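You operate a simulated robot arm through the tools that you are given. There is no shell and no other tool.

You are at the controls of a simulated robot arm. One attempt, no reset.

## Task
Stand the black tube in the teal jug and let the air out.
Fine: close the yellow lever and stand the tube before FEED goes to ON; hold the white button till the clear tube by the pan is full, then FEED to OFF; the tube stays in the jug.

The check looks at the end state, three seconds after you hand in, the way a careful person would. Anything else that was tipped, shoved, dropped, spilled or broken makes it a failure.

## Robot
A 7-joint arm with a two-finger gripper, fixed in place. Base frame: the origin is on the floor under the middle of its stand, x ahead of it, y to its left, z up. Units: mm, degrees, N and s.
With the tool pointing down near the work surface it reaches from about 340 to 720 mm from the base axis. Its first joint turns from -66.0 to 66.0 degrees. Payload 2.45 kg.
Tool frame: the origin (TCP) lies between the finger pads and is the grasp point; the fingertips stand 26 mm ahead of it; z points along the fingers, y is the line along which they close. The gripper opens to 96 mm; its body begins 69 mm behind the TCP.
Orientation is that of the tool frame in the base frame, as [roll, pitch, yaw] about the fixed x, y, z axes, in that order (R = Rz(yaw) Ry(pitch) Rx(roll)). With the fingers straight down and closing along the base's y, the tool's x points along the base's -x, its y along +y and its z along -z.

## Interface
- The arm moves only by the tool nudge_tool. Its argument "series" is a list of rows, each a list of 7 numbers: the shift along the tool's x, y, z in m, then the turn, a rotation vector about the tool's x, y, z in degrees, then the opening in per cent of the stroke, from 0 (shut) to 100 (fully open). In form: [[tx, ty, tz, ax, ay, az, claw], ...]. A call has 1 to 20 rows; each row is the pose to reach, as a shift and turn from the pose commanded when the call began, along the tool's axes at that moment. A row lasts 0.2 s, in which the tool goes at most 50 mm and 8.6 degrees; a call with a longer step from one row to the next is refused whole, and so is a gripper value outside its range. Where a pose cannot be reached the arm comes as near as it can. A force on the tool above 50 N (or 10 N above the force at the start of the call, whichever is more), or a blocked arm, ends the call early, and 0.2 s more pass. The fingers move at their own pace (about 50 mm/s each) and stop on an object; they squeeze with about 35 N. The grip force told is the motor's: it shows also when the fingers shut on nothing. Time passes only in rows, and 0.2 s behind the last, so rows that repeat a pose let the fingers close. The reply holds the time, the measured pose of the TCP, the force on the tool along the base axes, the opening and the grip force, in the units named above and with some noise, with the torque about the TCP (base axes, N m) and any sound that the robot's microphone picked up.
- Cameras (640 x 400 px; columns grow to the right, rows downward): "scene" is fixed at [169.1, -391, 1427.3]; the picture's right is [0.76, -0.65, 0.00], its down [-0.34, -0.40, -0.85] and it looks along [0.55, 0.65, -0.52] (base axes); focal length 258 px, centre (320, 200). "wrist" rides on the gripper at [82, 3, -98] in the tool frame; the picture's right is [-0.04, 1.00, 0.00], its down [-0.73, -0.03, -0.68] and it looks along [-0.68, -0.03, 0.73] (tool axes); focal length 256 px, centre (320, 200). There is no depth. A picture from a camera that has moved, and an enlarged one, comes with that camera's place and axes in the base frame and with its lens.
- camera(camera): a new picture of that camera. It takes no simulated time.
- enlarge(camera, box): a new picture of the part [left, top, right, bottom] of that camera's present view, enlarged. It takes no simulated time.
- hand_in(): hands the job in; it is judged then, once.

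Places have to be worked out from the pictures, the camera data and where the tool is seen. Open the gripper and draw the arm clear of the work before you hand the job in, unless the task says otherwise.

The tools are called after ">>>" as a command line: name --pt "numbers of a row" for each row, then --argument value for the rest, lists and objects as JSON in quotes. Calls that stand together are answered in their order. nudge_tool: Moves the arm, as the interface text tells. Its arguments: {"type":"object","properties":{"series":{"type":"array","items":{"type":"array","items":{"type":"number"}}}},"required":["series"]} The other tools are called the same way: camera (camera) takes a picture; enlarge (camera, box) takes an enlarged picture of a part of a camera's view; hand_in () hands the job in.

At the start:

```text
clock: 0.0
eef_pos: [351.6, 122.1, 1310.4]
orientation: [180.0, 0.0, 180.0]
force: [-0.2, 0.0, -0.4]
torque: [0.0, 0.0, 0.0]
gripper_width: 96.0
gripper_force: 0.0
```

scene: 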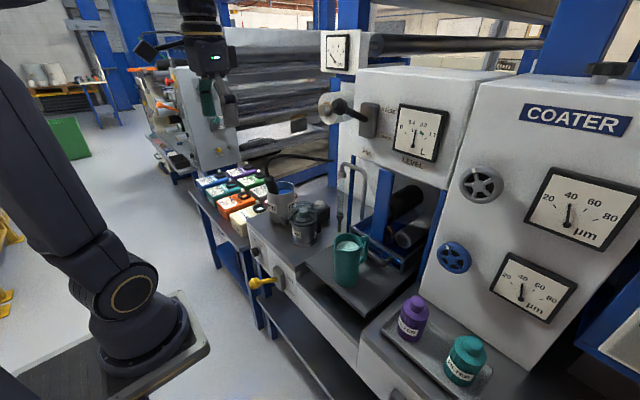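
wrist: 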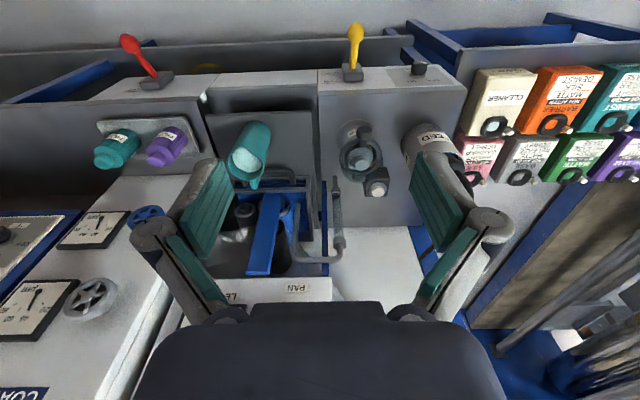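

I begin by looking closely at the work area in both cameras before any motion.

>>> enlarge --camera "scene" --box '[230, 130, 400, 240]'

>>> enlarge --camera "scene" --box '[230, 220, 400, 330]'

>>> enlarge --camera "scene" --box '[310, 60, 470, 170]'

>>> enlarge --camera "wrist" --box '[200, 100, 360, 200]'

>>> enlarge --camera "wrist" --box '[310, 20, 480, 220]'

>>> enlarge --camera "wrist" --box '[220, 180, 380, 300]'

```text
3.64 times, centred on (315, 185) of scene
camera zoom: at [169.1, -391.0, 1427.3], right [0.76, -0.65, 0.0], down [-0.34, -0.4, -0.85], along [0.55, 0.65, -0.52], focal length 939 px, centre (338, 254)
```

zoom: 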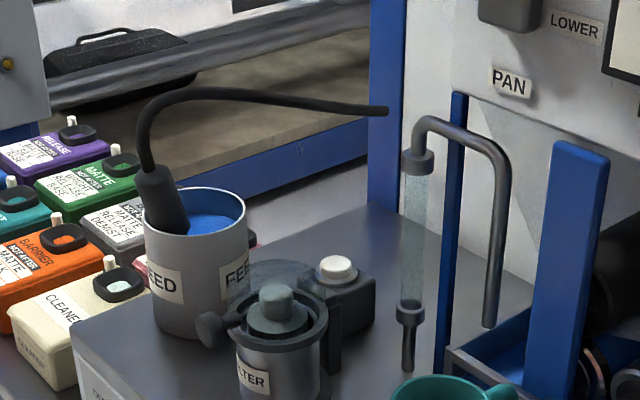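

```text
3.64 times, centred on (315, 275) of scene
camera zoom: at [169.1, -391.0, 1427.3], right [0.76, -0.65, 0.0], down [-0.34, -0.4, -0.85], along [0.55, 0.65, -0.52], focal length 939 px, centre (338, -73)
```

zoom: 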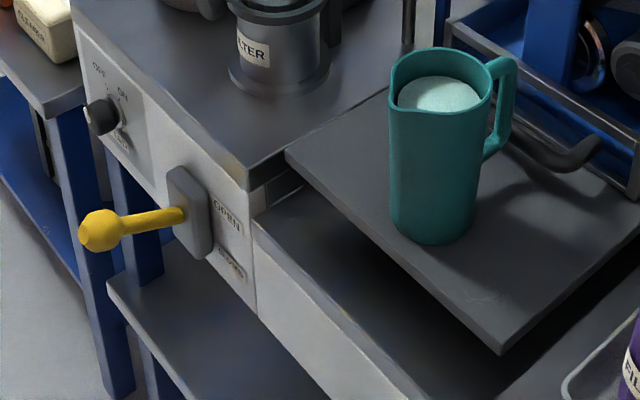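

```text
3.64 times, centred on (390, 115) of scene
camera zoom: at [169.1, -391.0, 1427.3], right [0.76, -0.65, 0.0], down [-0.34, -0.4, -0.85], along [0.55, 0.65, -0.52], focal length 939 px, centre (66, 509)
```

zoom: 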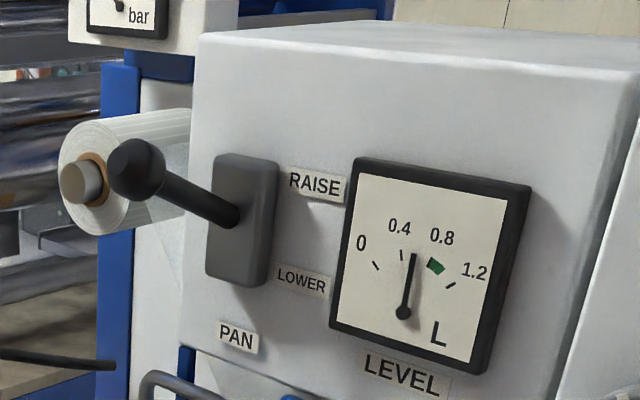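

```text
4.00 times, centred on (280, 150) of wrist
camera zoom: at [269.2, 124.8, 1407.6], right [0.04, 1.0, 0.0], down [0.73, -0.03, 0.68], along [0.68, -0.03, -0.73], focal length 1024 px, centre (480, 400)
```

zoom: 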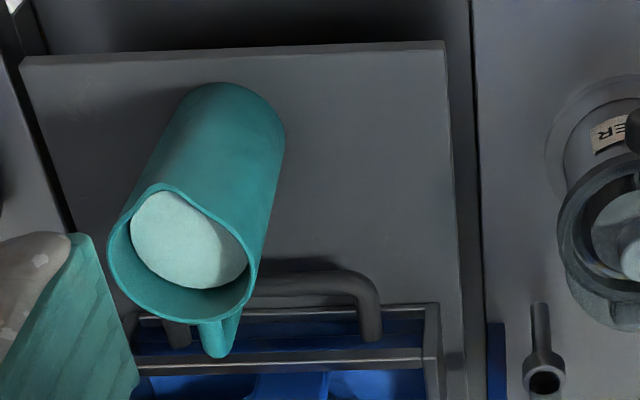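

```text
2.00 times, centred on (395, 120) of wrist
camera zoom: at [269.2, 124.8, 1407.6], right [0.04, 1.0, 0.0], down [0.73, -0.03, 0.68], along [0.68, -0.03, -0.73], focal length 512 px, centre (170, 360)
```

zoom: 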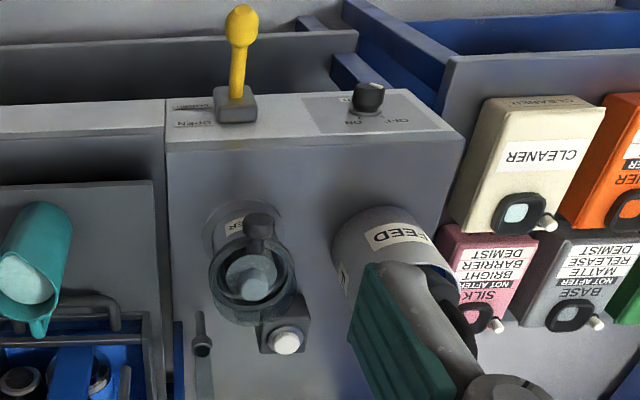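

```text
3.33 times, centred on (300, 240) of wrist
camera zoom: at [269.2, 124.8, 1407.6], right [0.04, 1.0, 0.0], down [0.73, -0.03, 0.68], along [0.68, -0.03, -0.73], focal length 853 px, centre (387, 67)
```

zoom: 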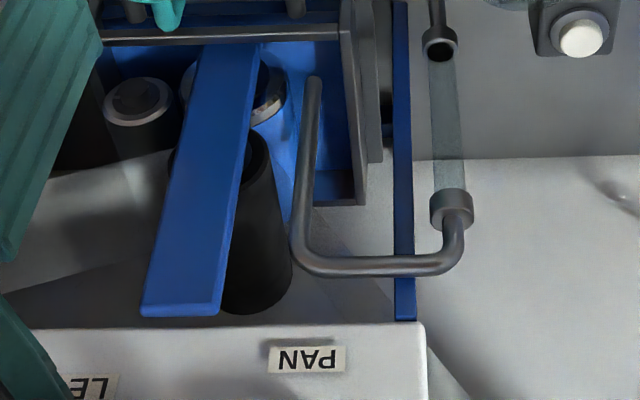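

The jug rim comes out near (563, -41, 978) with its base at about z 826. The yellow lever ball is near (380, 197, 754), the FEED knob near (466, 353, 737), and the FEED bucket around (635, 405, 910). I move sideways at this safe height to look straight at the bucket and the black tube.

>>> nudge_tool --pt "0 0.03 0 0 0 0 100" --pt "0 0.07 0 0 0 0 100" --pt "0 0.11 0 0 0 0 100" --pt "0 0.15 0 0 0 0 100" --pt "0 0.19 0 0 0 0 100" --pt "0 0.23 0 0 0 0 100" --pt "0 0.25 0 0 0 0 100" --pt "0 0.25 0 0 0 0 100"

>>> camera --camera "wrist"

>>> camera --camera "scene"

```text
clock: 1.8
eef_pos: [350.1, 372.5, 1310.5]
orientation: [180.0, 0.1, -179.9]
force: [-0.3, -0.7, -0.1]
torque: [0.05, 0.0, -0.03]
gripper_width: 95.8
gripper_force: 0.1
```

```text
taken
camera wrist: at [269.5, 375.7, 1408.4], right [0.04, 1.0, 0.0], down [0.73, -0.03, 0.68], along [0.68, -0.03, -0.73], focal length 256 px, centre (320, 200)
```

wrist: 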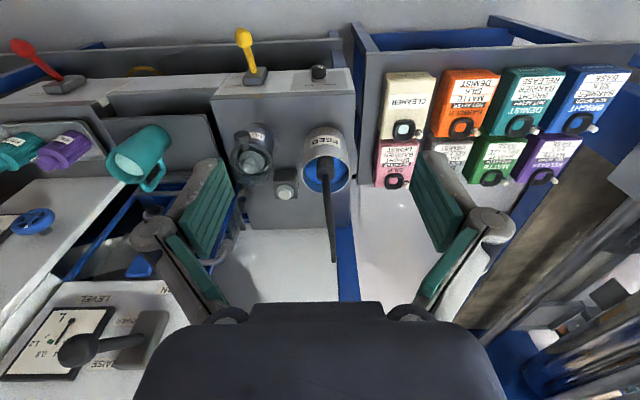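

```text
taken
```

scene: 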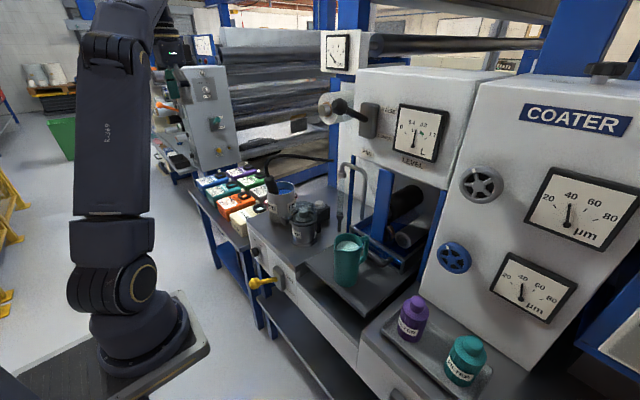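

The bucket and the tube are now clear between the fingers. I zoom in on the tube, the knob, the lever and the button.

>>> enlarge --camera "wrist" --box '[230, 110, 390, 210]'

>>> enlarge --camera "wrist" --box '[280, 170, 400, 290]'

>>> enlarge --camera "wrist" --box '[220, 20, 350, 100]'

>>> enlarge --camera "scene" --box '[240, 240, 310, 310]'

>>> enlarge --camera "scene" --box '[260, 145, 340, 195]'

```text
4.00 times, centred on (310, 160) of wrist
camera zoom: at [269.5, 375.7, 1408.4], right [0.04, 1.0, 0.0], down [0.73, -0.03, 0.68], along [0.68, -0.03, -0.73], focal length 1024 px, centre (360, 360)
```

zoom: 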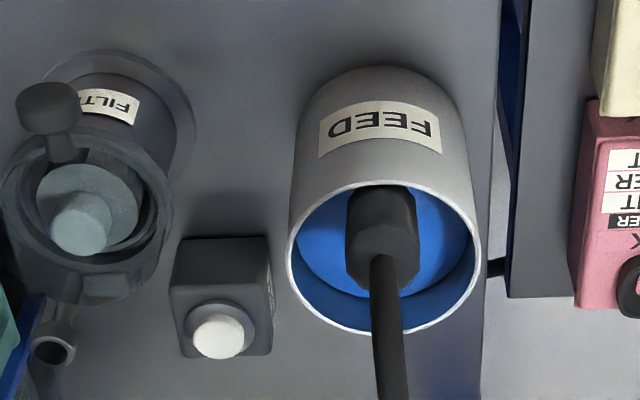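

```text
3.33 times, centred on (340, 230) of wrist
camera zoom: at [269.5, 375.7, 1408.4], right [0.04, 1.0, 0.0], down [0.73, -0.03, 0.68], along [0.68, -0.03, -0.73], focal length 853 px, centre (253, 100)
```

zoom: 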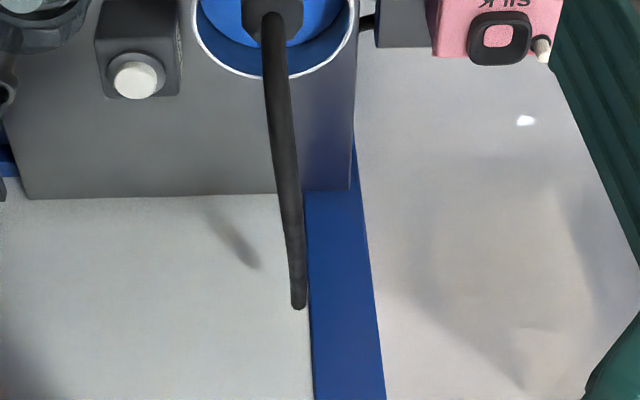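

```text
4.92 times, centred on (285, 60) of wrist
camera zoom: at [269.5, 375.7, 1408.4], right [0.04, 1.0, 0.0], down [0.73, -0.03, 0.68], along [0.68, -0.03, -0.73], focal length 1260 px, centre (492, 889)
```

zoom: 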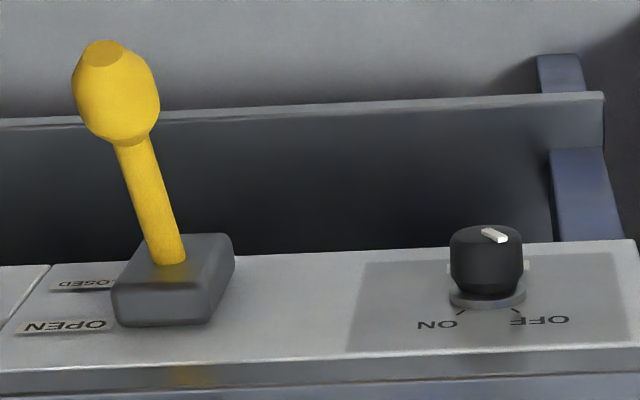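

```text
5.71 times, centred on (275, 275) of scene
camera zoom: at [169.1, -391.0, 1427.3], right [0.76, -0.65, 0.0], down [-0.34, -0.4, -0.85], along [0.55, 0.65, -0.52], focal length 1475 px, centre (577, -229)
```

zoom: 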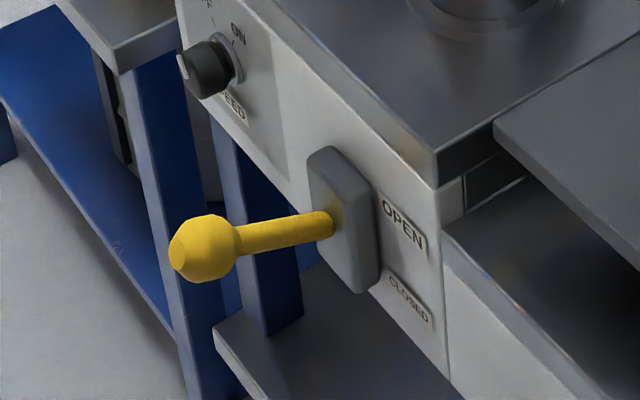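

```text
8.00 times, centred on (300, 170) of scene
camera zoom: at [169.1, -391.0, 1427.3], right [0.76, -0.65, 0.0], down [-0.34, -0.4, -0.85], along [0.55, 0.65, -0.52], focal length 2065 px, centre (480, 440)
```

zoom: 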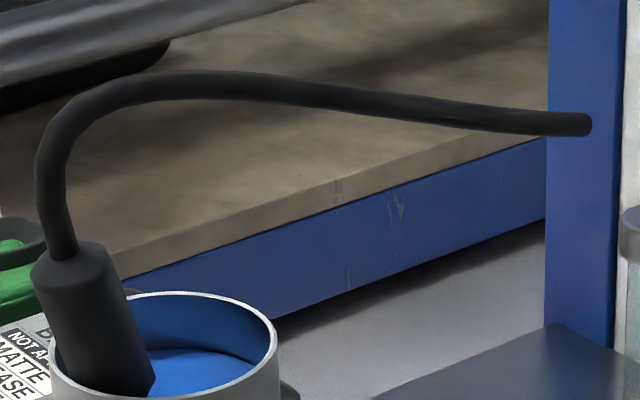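

The tube is a handle about 40 mm thick with its top at (578, 375, 1008), leaning in the bucket, and its stiff-looking hose runs in +x to about (915, 388, 980). The yellow lever points up, at OPEN, with its root at (469, 197, 705) and its ball at (386, 200, 741). I close the fingers and go to a hover above the ball.

>>> nudge_tool --pt "-0.003 -0.014 0.03 0 0 0 60" --pt "-0.006 -0.028 0.07 0 0 0 20" --pt "-0.009 -0.042 0.11 0 0 0 0" --pt "-0.012 -0.056 0.15 0 0 0 0" --pt "-0.015 -0.07 0.19 0 0 0 0" --pt "-0.018 -0.084 0.23 0 0 0 0" --pt "-0.021 -0.098 0.27 0 0 0 0" --pt "-0.024 -0.112 0.31 0 0 0 0" --pt "-0.027 -0.126 0.35 0 0 0 0" --pt "-0.03 -0.14 0.39 0 0 0 0" --pt "-0.033 -0.155 0.42 0 0 0 0" --pt "-0.035 -0.165 0.44 0 0 0 0" --pt "-0.036 -0.172 0.45 0 0 0 0" --pt "-0.036 -0.172 0.45 0 0 0 0"

>>> camera --camera "wrist"

>>> camera --camera "scene"

```text
clock: 4.8
eef_pos: [388.1, 200.2, 860.8]
orientation: [179.9, 0.0, -180.0]
force: [-0.3, 0.6, -0.1]
torque: [0.01, 0.01, -0.02]
gripper_width: 0.0
gripper_force: 28.4
```

```text
taken
camera wrist: at [305.8, 203.4, 957.4], right [0.04, 1.0, 0.0], down [0.73, -0.03, 0.68], along [0.68, -0.03, -0.73], focal length 256 px, centre (320, 200)
```

wrist: 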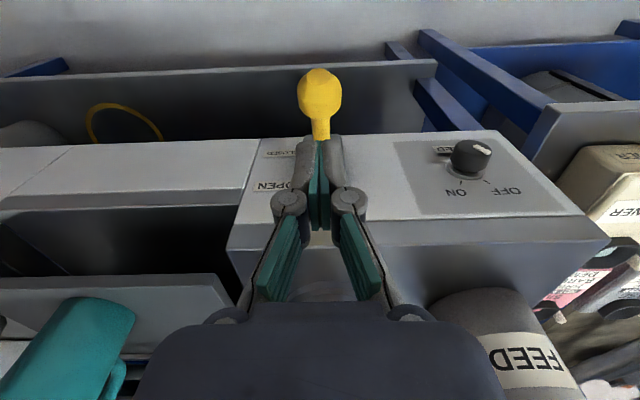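

```text
taken
```

scene: 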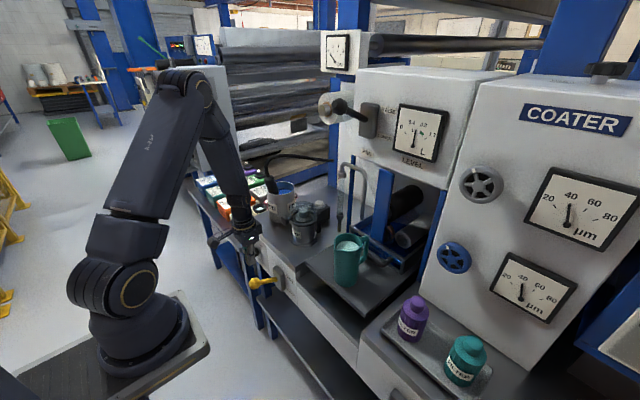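

The ball sits straight below the fingertips at about (384, 200, 741), which agrees with the earlier figure. I press it down slowly in the vertical plane.

>>> nudge_tool --pt "0.003 0 0.03 0 0 0 0" --pt "0.003 0 0.06 0 0 0 0" --pt "0.003 0 0.07 0 0 0 0" --pt "0.003 0 0.08 0 0 0 0" --pt "0.004 0 0.09 0 0 0 0" --pt "0.005 0 0.1 0 0 0 0" --pt "0.005 0 0.108 0 0 0 0" --pt "0.005 0 0.116 0 0 0 0" --pt "0.005 0 0.124 0 0 0 0"

>>> camera --camera "wrist"

>>> enlarge --camera "scene" --box '[200, 220, 320, 310]'

```text
clock: 6.8
eef_pos: [380.9, 200.5, 736.0]
orientation: [-180.0, 0.0, 180.0]
force: [0.7, 0.2, -0.1]
torque: [0.01, -0.01, -0.02]
gripper_width: 0.0
gripper_force: 27.9
```

```text
taken
camera wrist: at [299.8, 203.7, 833.3], right [0.04, 1.0, 0.0], down [0.73, -0.03, 0.68], along [0.68, -0.03, -0.73], focal length 256 px, centre (320, 200)
```

wrist: 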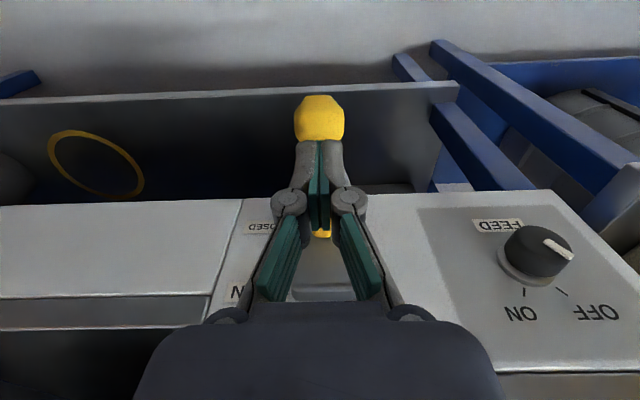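

```text
4.44 times, centred on (260, 265) of scene
camera zoom: at [169.1, -391.0, 1427.3], right [0.76, -0.65, 0.0], down [-0.34, -0.4, -0.85], along [0.55, 0.65, -0.52], focal length 1147 px, centre (587, -89)
```

zoom: 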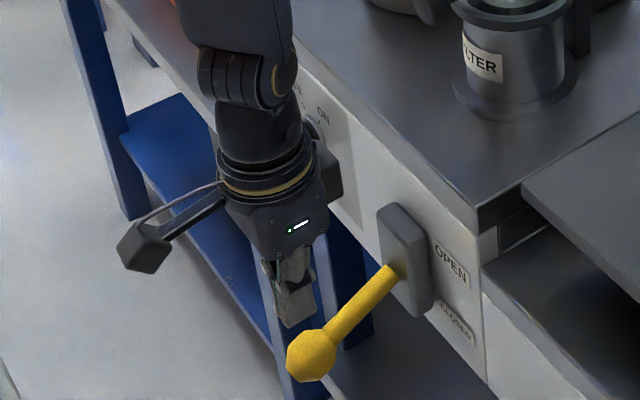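

The lever has dropped away below the fingertips: its ball now reads about (387, 200, 656), pointing down at CLOSED, with no force on the tool. I lower a little further to check that it is fully seated.

>>> nudge_tool --pt "-0.004 0 0.012 0 0 0 0" --pt "-0.004 0 0.022 0 0 0 0" --pt "-0.004 0 0.028 0 0 0 0" --pt "-0.004 0 0.034 0 0 0 0" --pt "-0.004 0 0.039 0 0 0 0"

>>> enlarge --camera "scene" --box '[200, 220, 320, 310]'

```text
clock: 8.0
eef_pos: [386.4, 201.2, 700.6]
orientation: [179.9, -0.1, 179.9]
force: [-4.5, -4.1, 26.5]
torque: [-0.11, 0.13, 0.04]
gripper_width: 6.0
gripper_force: 28.8
stopped in row 5: the force on the tool passed its limit at 57 N (the readings are from after the stop); the commanded pose is now the measured one
```

```text
4.44 times, centred on (260, 265) of scene
camera zoom: at [168.7, -391.3, 1427.3], right [0.76, -0.65, 0.0], down [-0.34, -0.4, -0.85], along [0.55, 0.65, -0.52], focal length 1147 px, centre (587, -89)
```

zoom: 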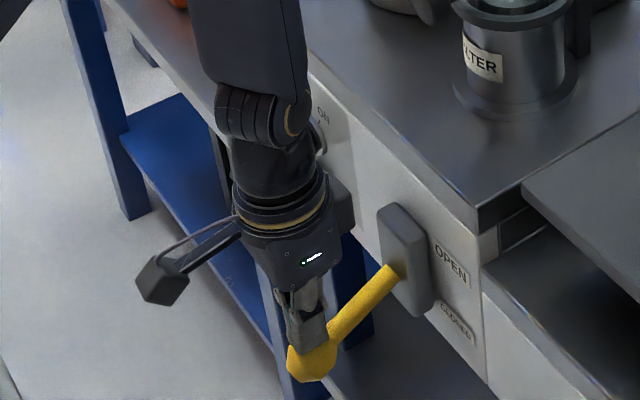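

The lever is hard against its stop at CLOSED. I rise clear, then turn the tool 60° about the vertical so I can reach the tube from its side with the hose off to one side, and open the gripper.

>>> nudge_tool --pt "0 0 -0.02 0 0 0 0" --pt "0 0 -0.06 0 0 0 0" --pt "0 0 -0.105 0 0 0 0" --pt "0 0 -0.15 0 0 0 0" --pt "0 0 -0.195 0 0 0 0" --pt "0 0 -0.24 0 0 0 0" --pt "0 0 -0.285 0 0 0 0" --pt "0 0 -0.325 0 0 0 0" --pt "-0.01 0 -0.355 0 0 -8 20" --pt "-0.02 0 -0.36 0 0 -16 50" --pt "-0.03 0 -0.36 0 0 -24 80" --pt "-0.04 0 -0.36 0 0 -32 100" --pt "-0.05 0 -0.36 0 0 -40 100" --pt "-0.06 0 -0.36 0 0 -48 100" --pt "-0.07 0 -0.36 0 0 -55 100" --pt "-0.08 0 -0.36 0 0 -60 100" --pt "-0.08 0 -0.36 0 0 -60 100"

>>> camera --camera "scene"

>>> camera --camera "wrist"

```text
clock: 11.6
eef_pos: [466.3, 200.2, 1059.3]
orientation: [180.0, 0.0, -120.0]
force: [0.1, -0.3, 0.2]
torque: [0.03, 0.01, 0.02]
gripper_width: 95.7
gripper_force: 0.0
```

```text
taken
```

scene: 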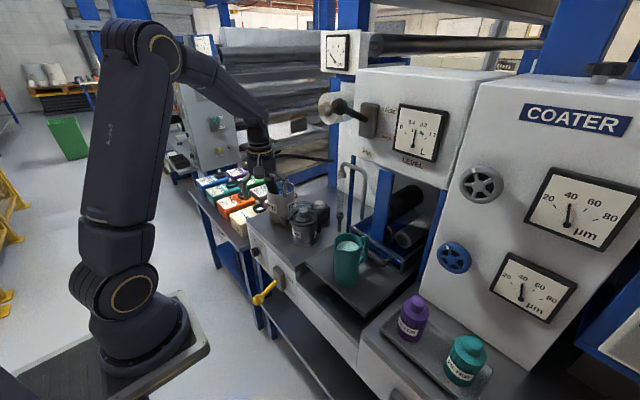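

```text
taken
camera wrist: at [423.1, 130.4, 1157.2], right [-0.85, 0.53, 0.0], down [0.39, 0.62, 0.68], along [0.36, 0.57, -0.73], focal length 256 px, centre (320, 200)
```

wrist: 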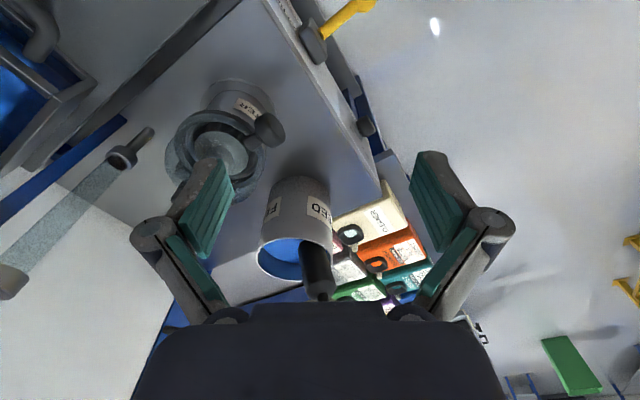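

Now I tilt the tool about its y axis by 66°, so that it points along azimuth 60° and 24° below horizontal.

>>> nudge_tool --pt "0 0 0 0 -8 0 100" --pt "0 0 0 0 -16 0 100" --pt "0 0 0 0 -24 0 100" --pt "0 0 0 0 -32 0 100" --pt "0 0 0 0 -40 0 100" --pt "0 0 0 0 -48 0 100" --pt "0 0 0 0 -56 0 100" --pt "0 0 0 0 -62 0 100" --pt "0 0 0 0 -66 0 100" --pt "0 0 0 0 -66 0 100"

>>> camera --camera "scene"

>>> camera --camera "wrist"

```text
clock: 13.8
eef_pos: [466.7, 200.5, 1059.7]
orientation: [180.0, 66.2, -120.0]
force: [0.2, 0.2, -1.0]
torque: [-0.01, -0.03, -0.01]
gripper_width: 96.1
gripper_force: 0.1
```

```text
taken
```

scene: 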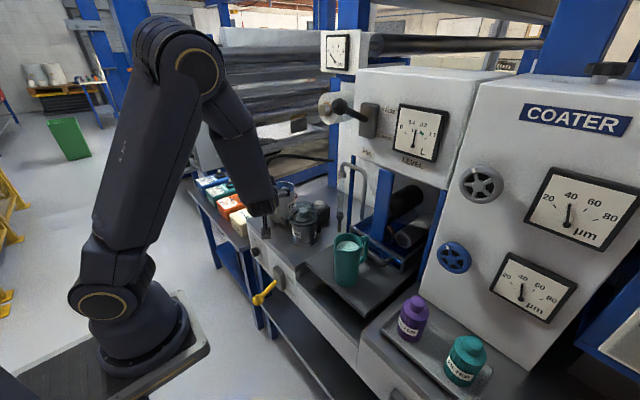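

```text
taken
camera wrist: at [402.3, 95.0, 1024.6], right [-0.86, 0.51, 0.04], down [-0.14, -0.29, 0.95], along [0.5, 0.81, 0.32], focal length 256 px, centre (320, 200)
```

wrist: 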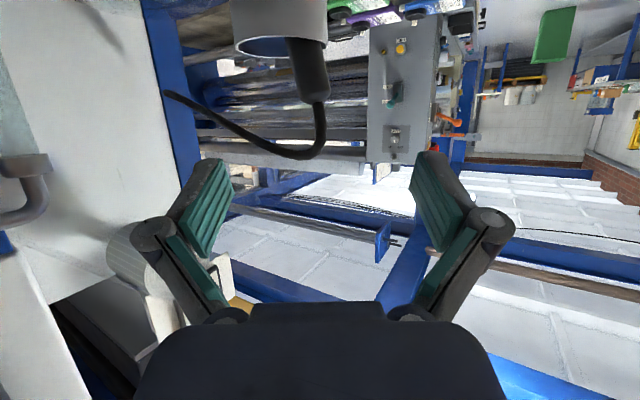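

The handle is in view, upside down in this camera. I enlarge it for its axis and size.

>>> enlarge --camera "wrist" --box '[220, 0, 380, 100]'

>>> enlarge --camera "wrist" --box '[150, 60, 350, 180]'

>>> enlarge --camera "scene" --box '[230, 140, 350, 240]'

```text
4.00 times, centred on (300, 50) of wrist
camera zoom: at [402.3, 95.0, 1024.6], right [-0.86, 0.51, 0.04], down [-0.14, -0.29, 0.95], along [0.5, 0.81, 0.32], focal length 1024 px, centre (400, 800)
```

zoom: 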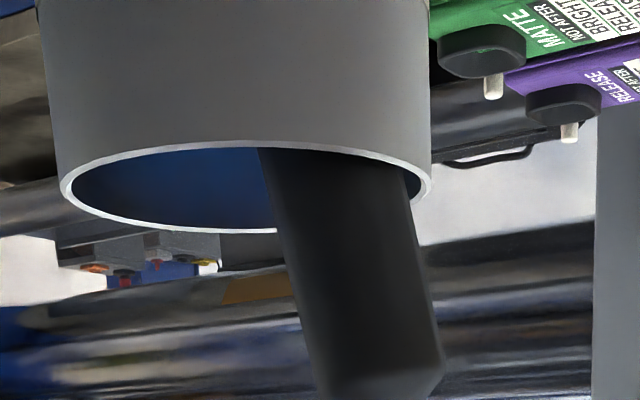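

```text
3.20 times, centred on (250, 120) of wrist
camera zoom: at [402.3, 95.0, 1024.6], right [-0.86, 0.51, 0.04], down [-0.14, -0.29, 0.95], along [0.5, 0.81, 0.32], focal length 819 px, centre (544, 456)
```

zoom: 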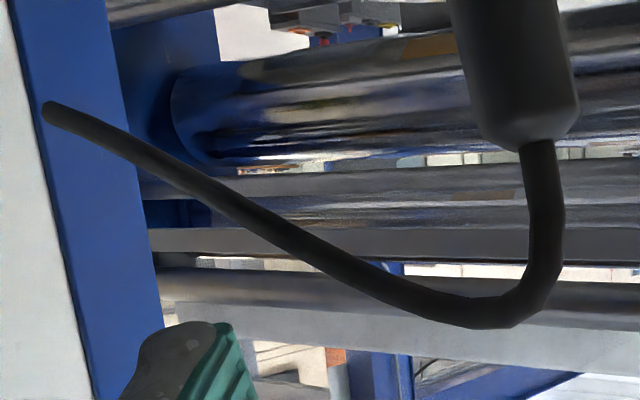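

```text
4.00 times, centred on (290, 190) of scene
camera zoom: at [169.1, -391.0, 1427.3], right [0.76, -0.65, 0.0], down [-0.34, -0.4, -0.85], along [0.55, 0.65, -0.52], focal length 1032 px, centre (440, 240)
```

zoom: 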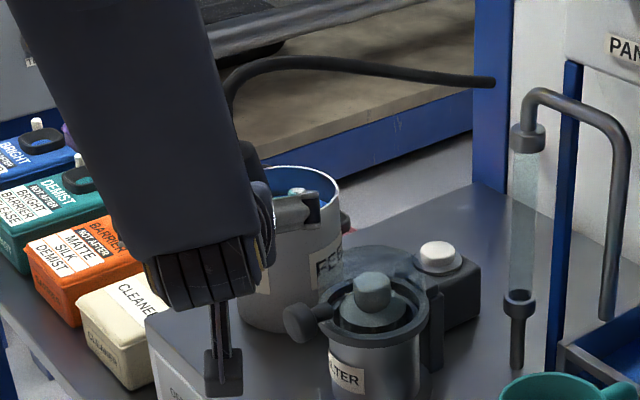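

The handle axis runs from about (588, 375, 956) to (578, 375, 997), 40 mm thick and leaning about 14° toward -x. The hose end is free, in front of the blue post. I move to a pre-grasp point 130 mm back along the tool axis and roll -14.5° so the pads match the lean.

>>> nudge_tool --pt "-0.004 -0.003 0.022 0 0 -4 100" --pt "-0.009 -0.006 0.045 0 0 -8 100" --pt "-0.013 -0.009 0.068 0 0 -12 100" --pt "-0.0174 -0.0112 0.09 0 0 -14.5 100" --pt "-0.0174 -0.0112 0.09 0 0 -14.5 100"

>>> camera --camera "wrist"

>>> enlarge --camera "scene" --box '[230, 140, 350, 240]'

```text
clock: 15.0
eef_pos: [521.8, 271.6, 1039.8]
orientation: [-150.4, 62.1, -87.4]
force: [-0.1, 0.4, 0.2]
torque: [-0.02, -0.03, 0.02]
gripper_width: 95.8
gripper_force: 0.0
```

```text
taken
camera wrist: at [475.6, 157.6, 1006.2], right [-0.89, 0.42, -0.19], down [-0.3, -0.21, 0.93], along [0.35, 0.89, 0.31], focal length 256 px, centre (320, 200)
```

wrist: 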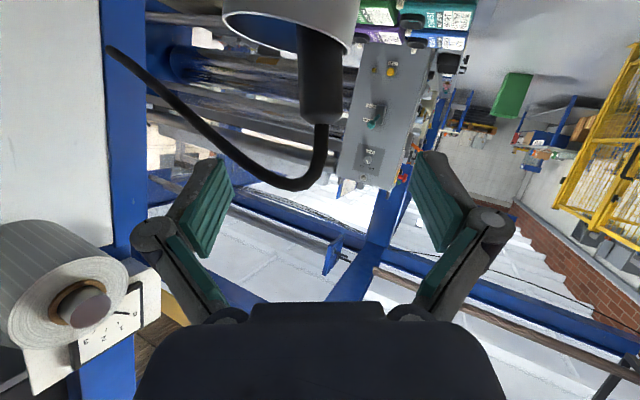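

```text
4.00 times, centred on (290, 190) of scene
camera zoom: at [169.1, -391.0, 1427.3], right [0.76, -0.65, 0.0], down [-0.34, -0.4, -0.85], along [0.55, 0.65, -0.52], focal length 1032 px, centre (440, 240)
```

zoom: 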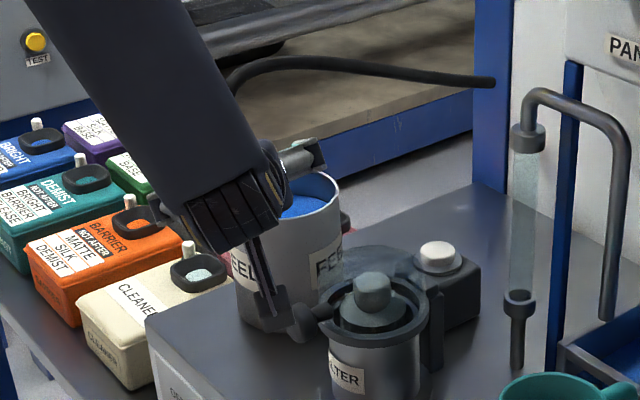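

The handle is centred between the fingers and upright in the tool frame. I enlarge it to check the remaining distance from its width.

>>> enlarge --camera "wrist" --box '[260, 20, 380, 130]'

```text
3.64 times, centred on (320, 75) of wrist
camera zoom: at [475.6, 157.6, 1006.2], right [-0.89, 0.42, -0.19], down [-0.3, -0.21, 0.93], along [0.35, 0.89, 0.31], focal length 931 px, centre (320, 654)
```

zoom: 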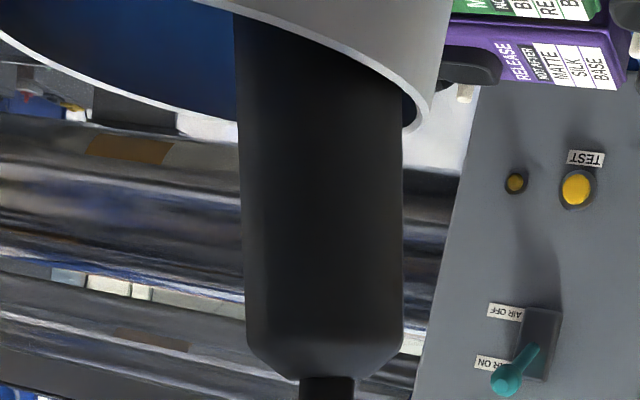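

The handle measures 38–40 mm wide at the expected distance, so the figures agree. I advance 130 mm along the tool axis with the gripper open, then look before closing.

>>> nudge_tool --pt "0 0 0.025 0 0 0 100" --pt "0 0 0.05 0 0 0 100" --pt "0 0 0.075 0 0 0 100" --pt "0 0 0.1 0 0 0 100" --pt "0 0 0.115 0 0 0 100" --pt "0 0 0.128 0 0 0 100" --pt "0 0 0.128 0 0 0 100"

>>> camera --camera "wrist"

>>> enlarge --camera "scene" --box '[230, 130, 350, 230]'

```text
clock: 16.6
eef_pos: [578.5, 373.6, 987.0]
orientation: [-150.7, 62.2, -87.5]
force: [-0.2, 0.2, -0.6]
torque: [0.02, 0.05, 0.0]
gripper_width: 95.9
gripper_force: 0.1
```

```text
taken
camera wrist: at [533.1, 258.8, 953.5], right [-0.89, 0.42, -0.19], down [-0.3, -0.21, 0.93], along [0.35, 0.89, 0.31], focal length 256 px, centre (320, 200)
```

wrist: 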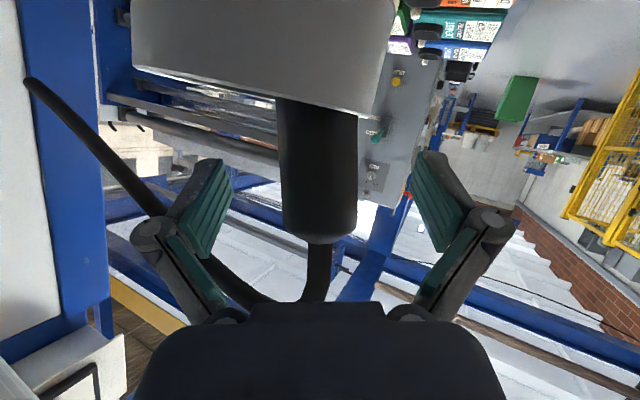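

```text
4.00 times, centred on (290, 180) of scene
camera zoom: at [169.1, -391.0, 1427.3], right [0.76, -0.65, 0.0], down [-0.34, -0.4, -0.85], along [0.55, 0.65, -0.52], focal length 1032 px, centre (440, 280)
```

zoom: 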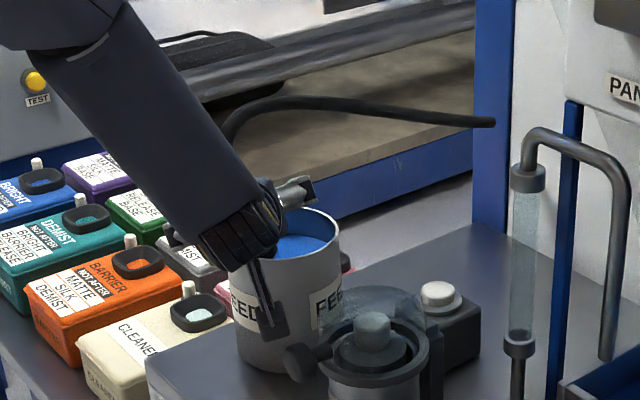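

The handle sits midway between the pads, with about 38 mm clearance above the bucket rim. I close the gripper on it.

>>> nudge_tool --pt "0 0 0 0 0 0 60" --pt "0 0 0 0 0 0 40" --pt "0 0 0 0 0 0 20" --pt "0 0 0 0 0 0 0" --pt "0 0 0 0 0 0 0" --pt "0 0 0 0 0 0 0" --pt "0 0 0 0 0 0 0"

>>> camera --camera "wrist"

```text
clock: 18.2
eef_pos: [579.5, 372.4, 987.3]
orientation: [-150.6, 62.2, -87.4]
force: [-0.6, -0.8, 1.1]
torque: [-0.06, -0.07, 0.0]
gripper_width: 35.8
gripper_force: 35.5
```

```text
taken
camera wrist: at [533.1, 258.6, 953.7], right [-0.89, 0.42, -0.19], down [-0.3, -0.21, 0.93], along [0.35, 0.89, 0.31], focal length 256 px, centre (320, 200)
```

wrist: 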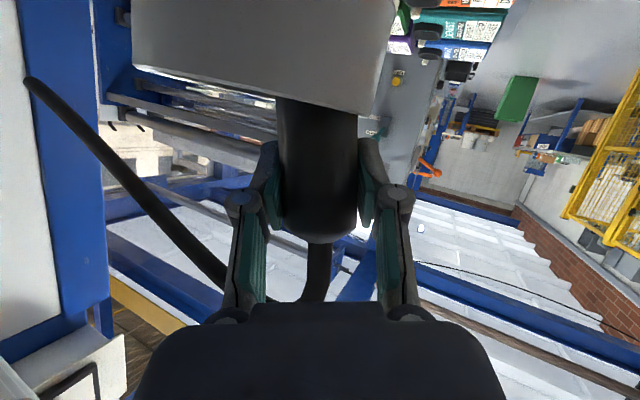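

The handle is held at 35.8 mm. I lift straight up by 30 mm first, to see how the tube and hose behave.

>>> nudge_tool --pt "-0.0044 -0.0011 -0.002 0 0 0 0" --pt "-0.0133 -0.0034 -0.0061 0 0 0 0" --pt "-0.0221 -0.0057 -0.0102 0 0 0 0" --pt "-0.0265 -0.0069 -0.0122 0 0 0 0" --pt "-0.0265 -0.0069 -0.0122 0 0 0 0"

>>> camera --camera "wrist"

>>> enlarge --camera "scene" --box '[230, 130, 350, 230]'

```text
clock: 19.4
eef_pos: [579.0, 372.7, 1015.6]
orientation: [-150.5, 62.3, -87.5]
force: [-1.0, 1.0, -2.5]
torque: [0.0, 0.08, 0.02]
gripper_width: 35.8
gripper_force: 34.7
```

```text
taken
camera wrist: at [533.2, 258.0, 983.6], right [-0.89, 0.41, -0.19], down [-0.3, -0.21, 0.93], along [0.35, 0.89, 0.31], focal length 256 px, centre (320, 200)
```

wrist: 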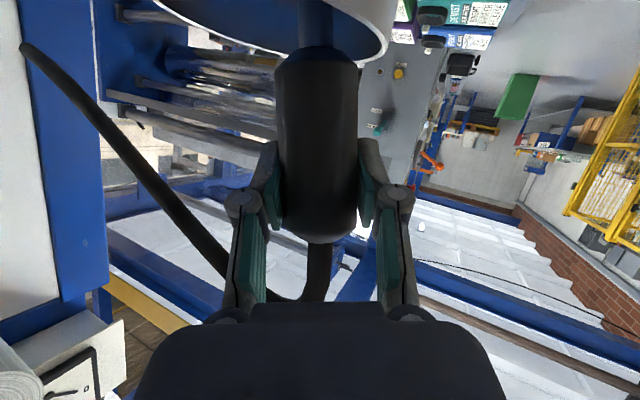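

```text
4.00 times, centred on (290, 180) of scene
camera zoom: at [169.1, -391.0, 1427.3], right [0.76, -0.65, 0.0], down [-0.34, -0.4, -0.85], along [0.55, 0.65, -0.52], focal length 1032 px, centre (440, 280)
```

zoom: 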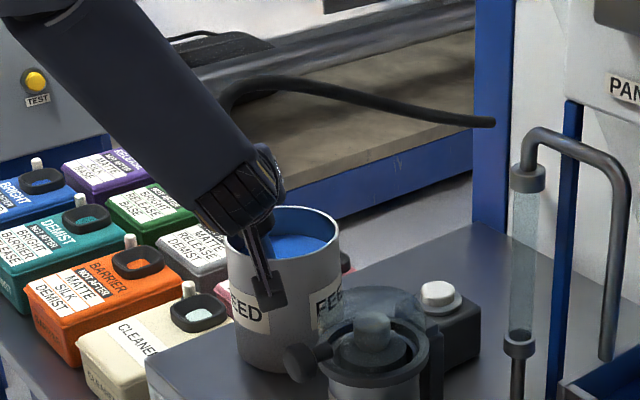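

The hose end stays put at the machine while the rest bends, so the hose is flexible. A thinner dip pipe shows below the handle. I lift another 100 mm while watching the force.

>>> nudge_tool --pt "-0.0177 -0.0046 -0.0081 0 0 0 0" --pt "-0.0354 -0.0091 -0.0163 0 0 0 0" --pt "-0.0531 -0.0137 -0.0244 0 0 0 0" --pt "-0.0708 -0.0183 -0.0325 0 0 0 0" --pt "-0.0884 -0.0229 -0.0407 0 0 0 0" --pt "-0.0884 -0.0229 -0.0407 0 0 0 0"

>>> camera --camera "wrist"

>>> enlarge --camera "scene" --box '[210, 90, 370, 210]'

```text
clock: 20.8
eef_pos: [579.5, 372.8, 1116.4]
orientation: [-150.6, 62.1, -87.5]
force: [-0.4, 1.0, -2.3]
torque: [0.01, 0.02, 0.0]
gripper_width: 35.8
gripper_force: 35.3
```

```text
taken
camera wrist: at [532.9, 258.4, 1083.0], right [-0.89, 0.42, -0.19], down [-0.3, -0.21, 0.93], along [0.35, 0.89, 0.31], focal length 256 px, centre (320, 200)
```

wrist: 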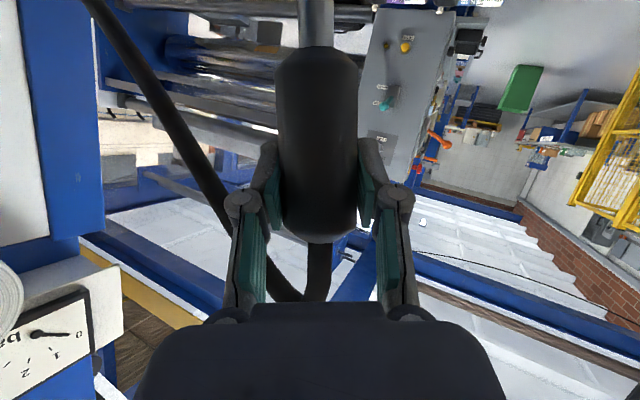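

```text
3.33 times, centred on (290, 150) of scene
camera zoom: at [169.1, -391.0, 1427.3], right [0.76, -0.65, 0.0], down [-0.34, -0.4, -0.85], along [0.55, 0.65, -0.52], focal length 860 px, centre (420, 367)
```

zoom: 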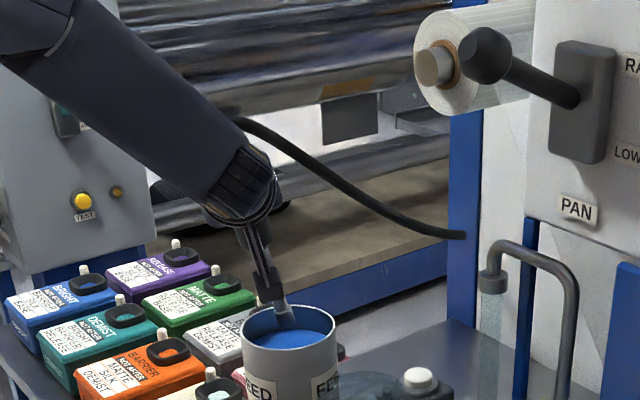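

The metal dip pipe still seems close to the liquid surface. I lift 70 mm more and check for the lower tip and any drips.

>>> nudge_tool --pt "-0.0177 -0.0046 -0.0081 0 0 0 0" --pt "-0.0354 -0.0091 -0.0163 0 0 0 0" --pt "-0.0531 -0.0137 -0.0244 0 0 0 0" --pt "-0.0619 -0.016 -0.0285 0 0 0 0" --pt "-0.0619 -0.016 -0.0285 0 0 0 0" --pt "-0.0619 -0.016 -0.0285 0 0 0 0"

>>> camera --camera "scene"

>>> enlarge --camera "scene" --box '[250, 130, 350, 210]'

>>> camera --camera "wrist"

```text
clock: 22.2
eef_pos: [579.3, 374.1, 1187.7]
orientation: [-150.5, 62.2, -87.6]
force: [0.0, -0.8, -3.6]
torque: [0.0, 0.07, 0.0]
gripper_width: 36.0
gripper_force: 35.3
```

```text
taken
```

scene: 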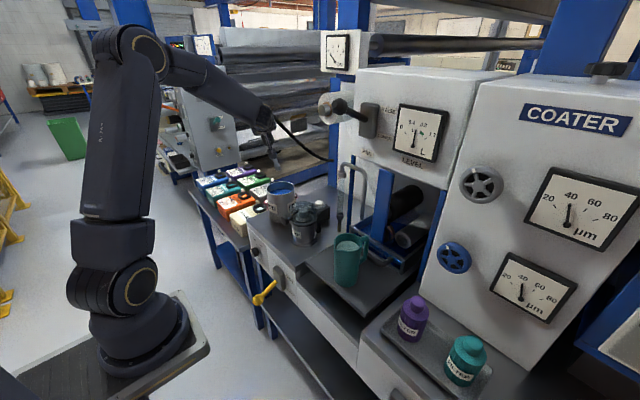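

```text
5.00 times, centred on (300, 170) of scene
camera zoom: at [169.1, -391.0, 1427.3], right [0.76, -0.65, 0.0], down [-0.34, -0.4, -0.85], along [0.55, 0.65, -0.52], focal length 1291 px, centre (420, 350)
```

zoom: 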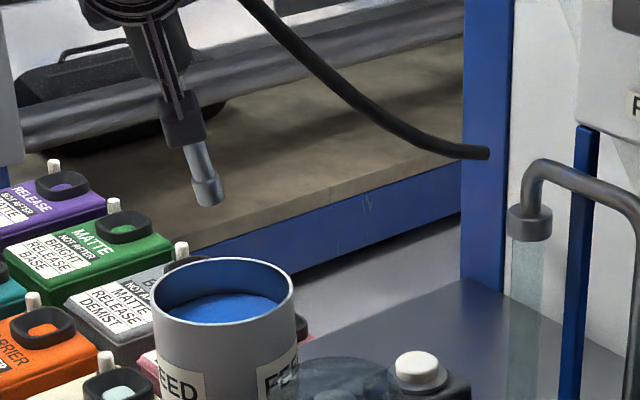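

```text
taken
camera wrist: at [532.9, 258.8, 1153.6], right [-0.89, 0.42, -0.19], down [-0.3, -0.21, 0.93], along [0.35, 0.89, 0.31], focal length 256 px, centre (320, 200)
```

wrist: 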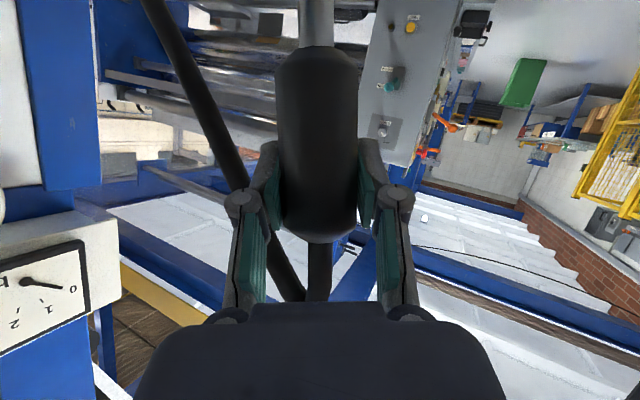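

The whole tube is out of the bucket: its tip is 169 mm below the grasp point, at about (618, 375, 1023), clear of the rim, with the hose following loosely. I first turn it 14.5° so it hangs vertical over the bucket.

>>> nudge_tool --pt "0 0 0 -1.7 1.43 2.87 0" --pt "0 0 0 -3.38 2.87 5.73 0" --pt "0 0 0 -5.07 4.3 8.6 0" --pt "0 0 0 -6.76 5.74 11.47 0" --pt "0 0 0 -6.76 5.74 11.47 0" --pt "0 0 0 -6.76 5.74 11.47 0"

>>> enlarge --camera "scene" --box '[230, 100, 360, 210]'

```text
clock: 23.6
eef_pos: [579.9, 373.2, 1187.7]
orientation: [179.9, 59.5, -113.5]
force: [0.1, 0.8, -2.9]
torque: [0.03, -0.03, -0.02]
gripper_width: 35.8
gripper_force: 35.0
```

```text
3.64 times, centred on (295, 155) of scene
camera zoom: at [169.1, -391.0, 1427.3], right [0.76, -0.65, 0.0], down [-0.34, -0.4, -0.85], along [0.55, 0.65, -0.52], focal length 939 px, centre (411, 364)
```

zoom: 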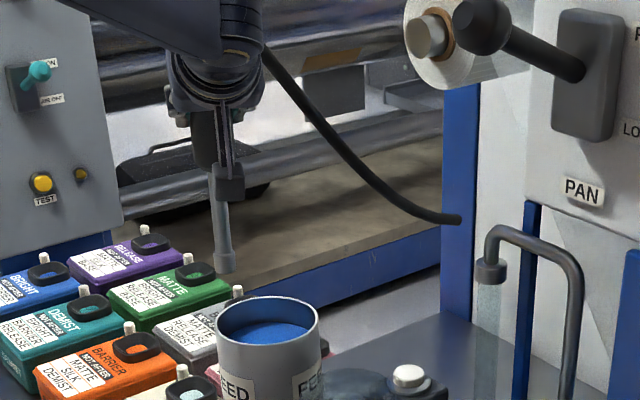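

The tube hangs vertical with its tip at z ≈ 1020. I carry it back and to the right at this height, well in front of the panel lever, turning the tool to azimuth 30° on the way and stopping short of the jug.

>>> nudge_tool --pt "0.0142 0.0086 -0.0268 3.5 0 2.07 0" --pt "0.0285 0.0173 -0.0535 7 0 4.13 0" --pt "0.0427 0.0259 -0.0803 10.5 0 6.2 0" --pt "0.0616 0.0163 -0.1124 14 0 8.3 0" --pt "0.0805 0.0066 -0.1445 17.6 0 10.3 0" --pt "0.0994 -0.003 -0.1765 21.1 0 12.4 0" --pt "0.1183 -0.0127 -0.2086 24.6 0 14.5 0" --pt "0.1372 -0.0223 -0.2407 28.1 0 16.5 0" --pt "0.1536 -0.04 -0.2685 31.6 0 18.6 0" --pt "0.17 -0.0577 -0.2964 31.6 0 18.6 0" --pt "0.1864 -0.0754 -0.3242 31.6 0 18.6 0" --pt "0.1864 -0.0754 -0.3242 31.6 0 18.6 0"

>>> camera --camera "scene"

>>> camera --camera "wrist"

```text
clock: 26.2
eef_pos: [500.0, -0.6, 1192.0]
orientation: [180.0, 59.5, -150.1]
force: [0.5, -0.1, -2.3]
torque: [-0.01, 0.0, 0.03]
gripper_width: 35.8
gripper_force: 35.3
```

```text
taken
```

scene: 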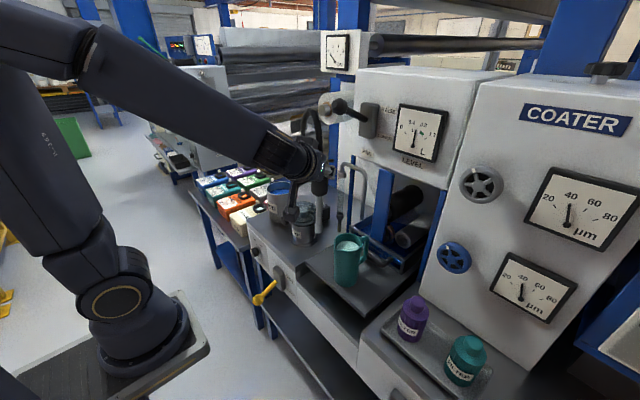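

```text
taken
camera wrist: at [388.9, -61.1, 1170.5], right [-0.48, 0.88, 0.04], down [-0.17, -0.13, 0.98], along [0.86, 0.46, 0.21], focal length 256 px, centre (320, 200)
```

wrist: 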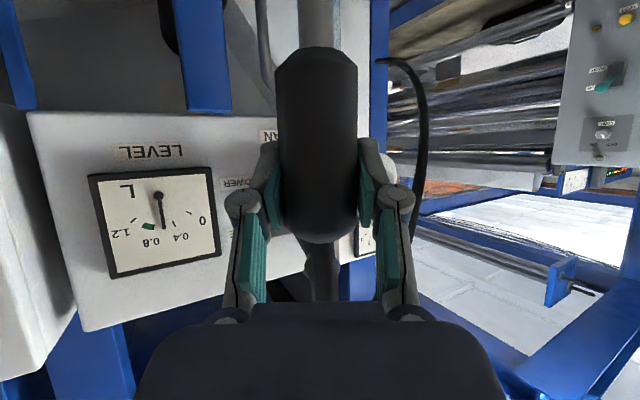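

All steady. I bring the tube over the jug at the same height and check its alignment in the scene view before lowering.

>>> nudge_tool --pt "-0.0063 -0.0225 0.0107 0 0 0 0" --pt "-0.0126 -0.0451 0.0214 0 0 0 0" --pt "-0.0189 -0.0676 0.0321 0 0 0 0" --pt "-0.0189 -0.0676 0.0321 0 0 0 0" --pt "-0.0189 -0.0676 0.0321 0 0 0 0"

>>> camera --camera "scene"

>>> enlarge --camera "scene" --box '[300, 160, 420, 290]'

```text
clock: 27.4
eef_pos: [566.5, -41.2, 1191.2]
orientation: [-180.0, 59.5, -150.1]
force: [-0.1, 0.1, -3.8]
torque: [0.03, -0.04, 0.01]
gripper_width: 36.0
gripper_force: 34.9
```

```text
taken
```

scene: 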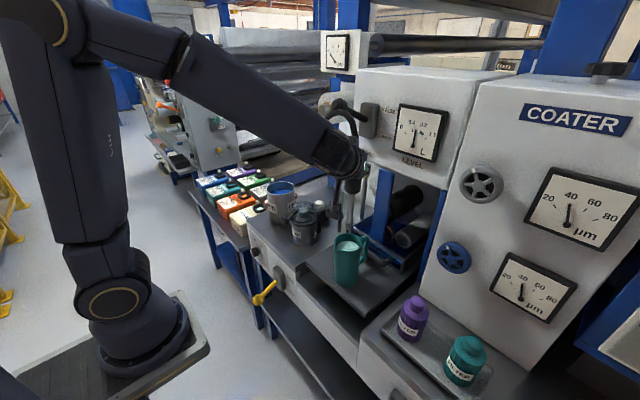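

```text
3.08 times, centred on (360, 225) of scene
camera zoom: at [169.2, -391.0, 1427.3], right [0.76, -0.65, 0.0], down [-0.34, -0.4, -0.85], along [0.55, 0.65, -0.52], focal length 794 px, centre (197, 123)
```

zoom: 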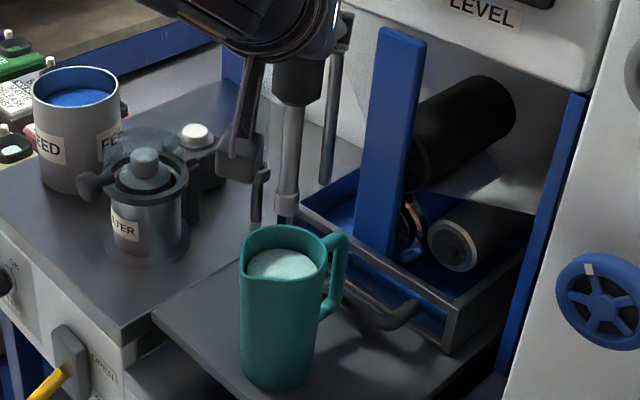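

The tip, at about (566, -41, 1016), is over the middle of the jug mouth, whose centre I now put at (567, -40, 976). I lower straight down, first until the tip is well inside.

>>> nudge_tool --pt "0.0172 0 0.0102 0 0 0 0" --pt "0.0345 0 0.0203 0 0 0 0" --pt "0.0517 0 0.0305 0 0 0 0" --pt "0.0646 0 0.0381 0 0 0 0" --pt "0.0775 0 0.0457 0 0 0 0" --pt "0.0905 0 0.0533 0 0 0 0" --pt "0.1034 0 0.0609 0 0 0 0" --pt "0.112 0 0.066 0 0 0 0" --pt "0.112 0 0.066 0 0 0 0"

>>> enlarge --camera "scene" --box '[300, 160, 420, 290]'

>>> camera --camera "wrist"

```text
clock: 29.4
eef_pos: [566.0, -40.9, 1061.6]
orientation: [179.9, 59.4, -150.1]
force: [-0.2, 0.3, -2.4]
torque: [-0.02, -0.05, 0.0]
gripper_width: 36.0
gripper_force: 35.3
```

```text
3.08 times, centred on (360, 225) of scene
camera zoom: at [169.2, -391.0, 1427.3], right [0.76, -0.65, 0.0], down [-0.34, -0.4, -0.85], along [0.55, 0.65, -0.52], focal length 794 px, centre (197, 123)
```

zoom: 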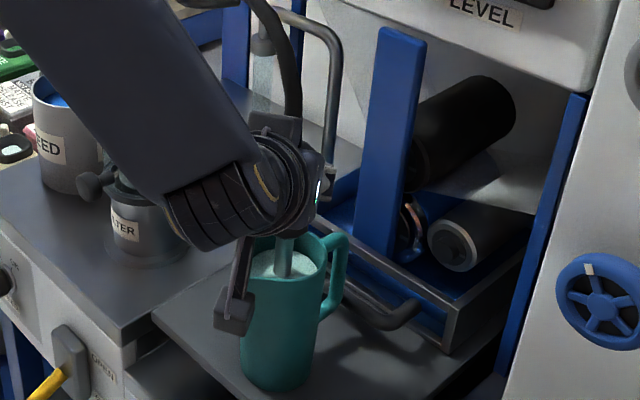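

```text
taken
camera wrist: at [455.8, -100.7, 1040.0], right [-0.48, 0.88, 0.03], down [-0.17, -0.13, 0.98], along [0.86, 0.46, 0.21], focal length 256 px, centre (320, 200)
```

wrist: 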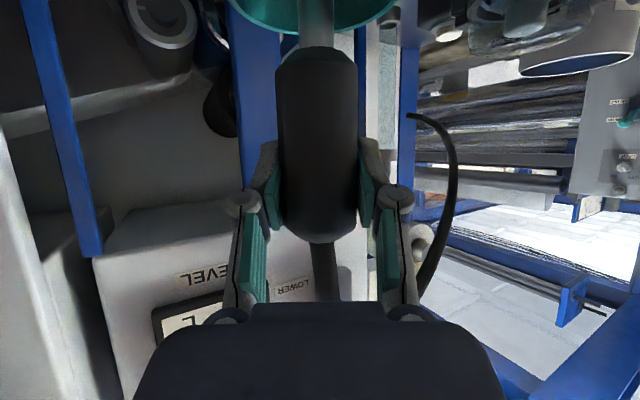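

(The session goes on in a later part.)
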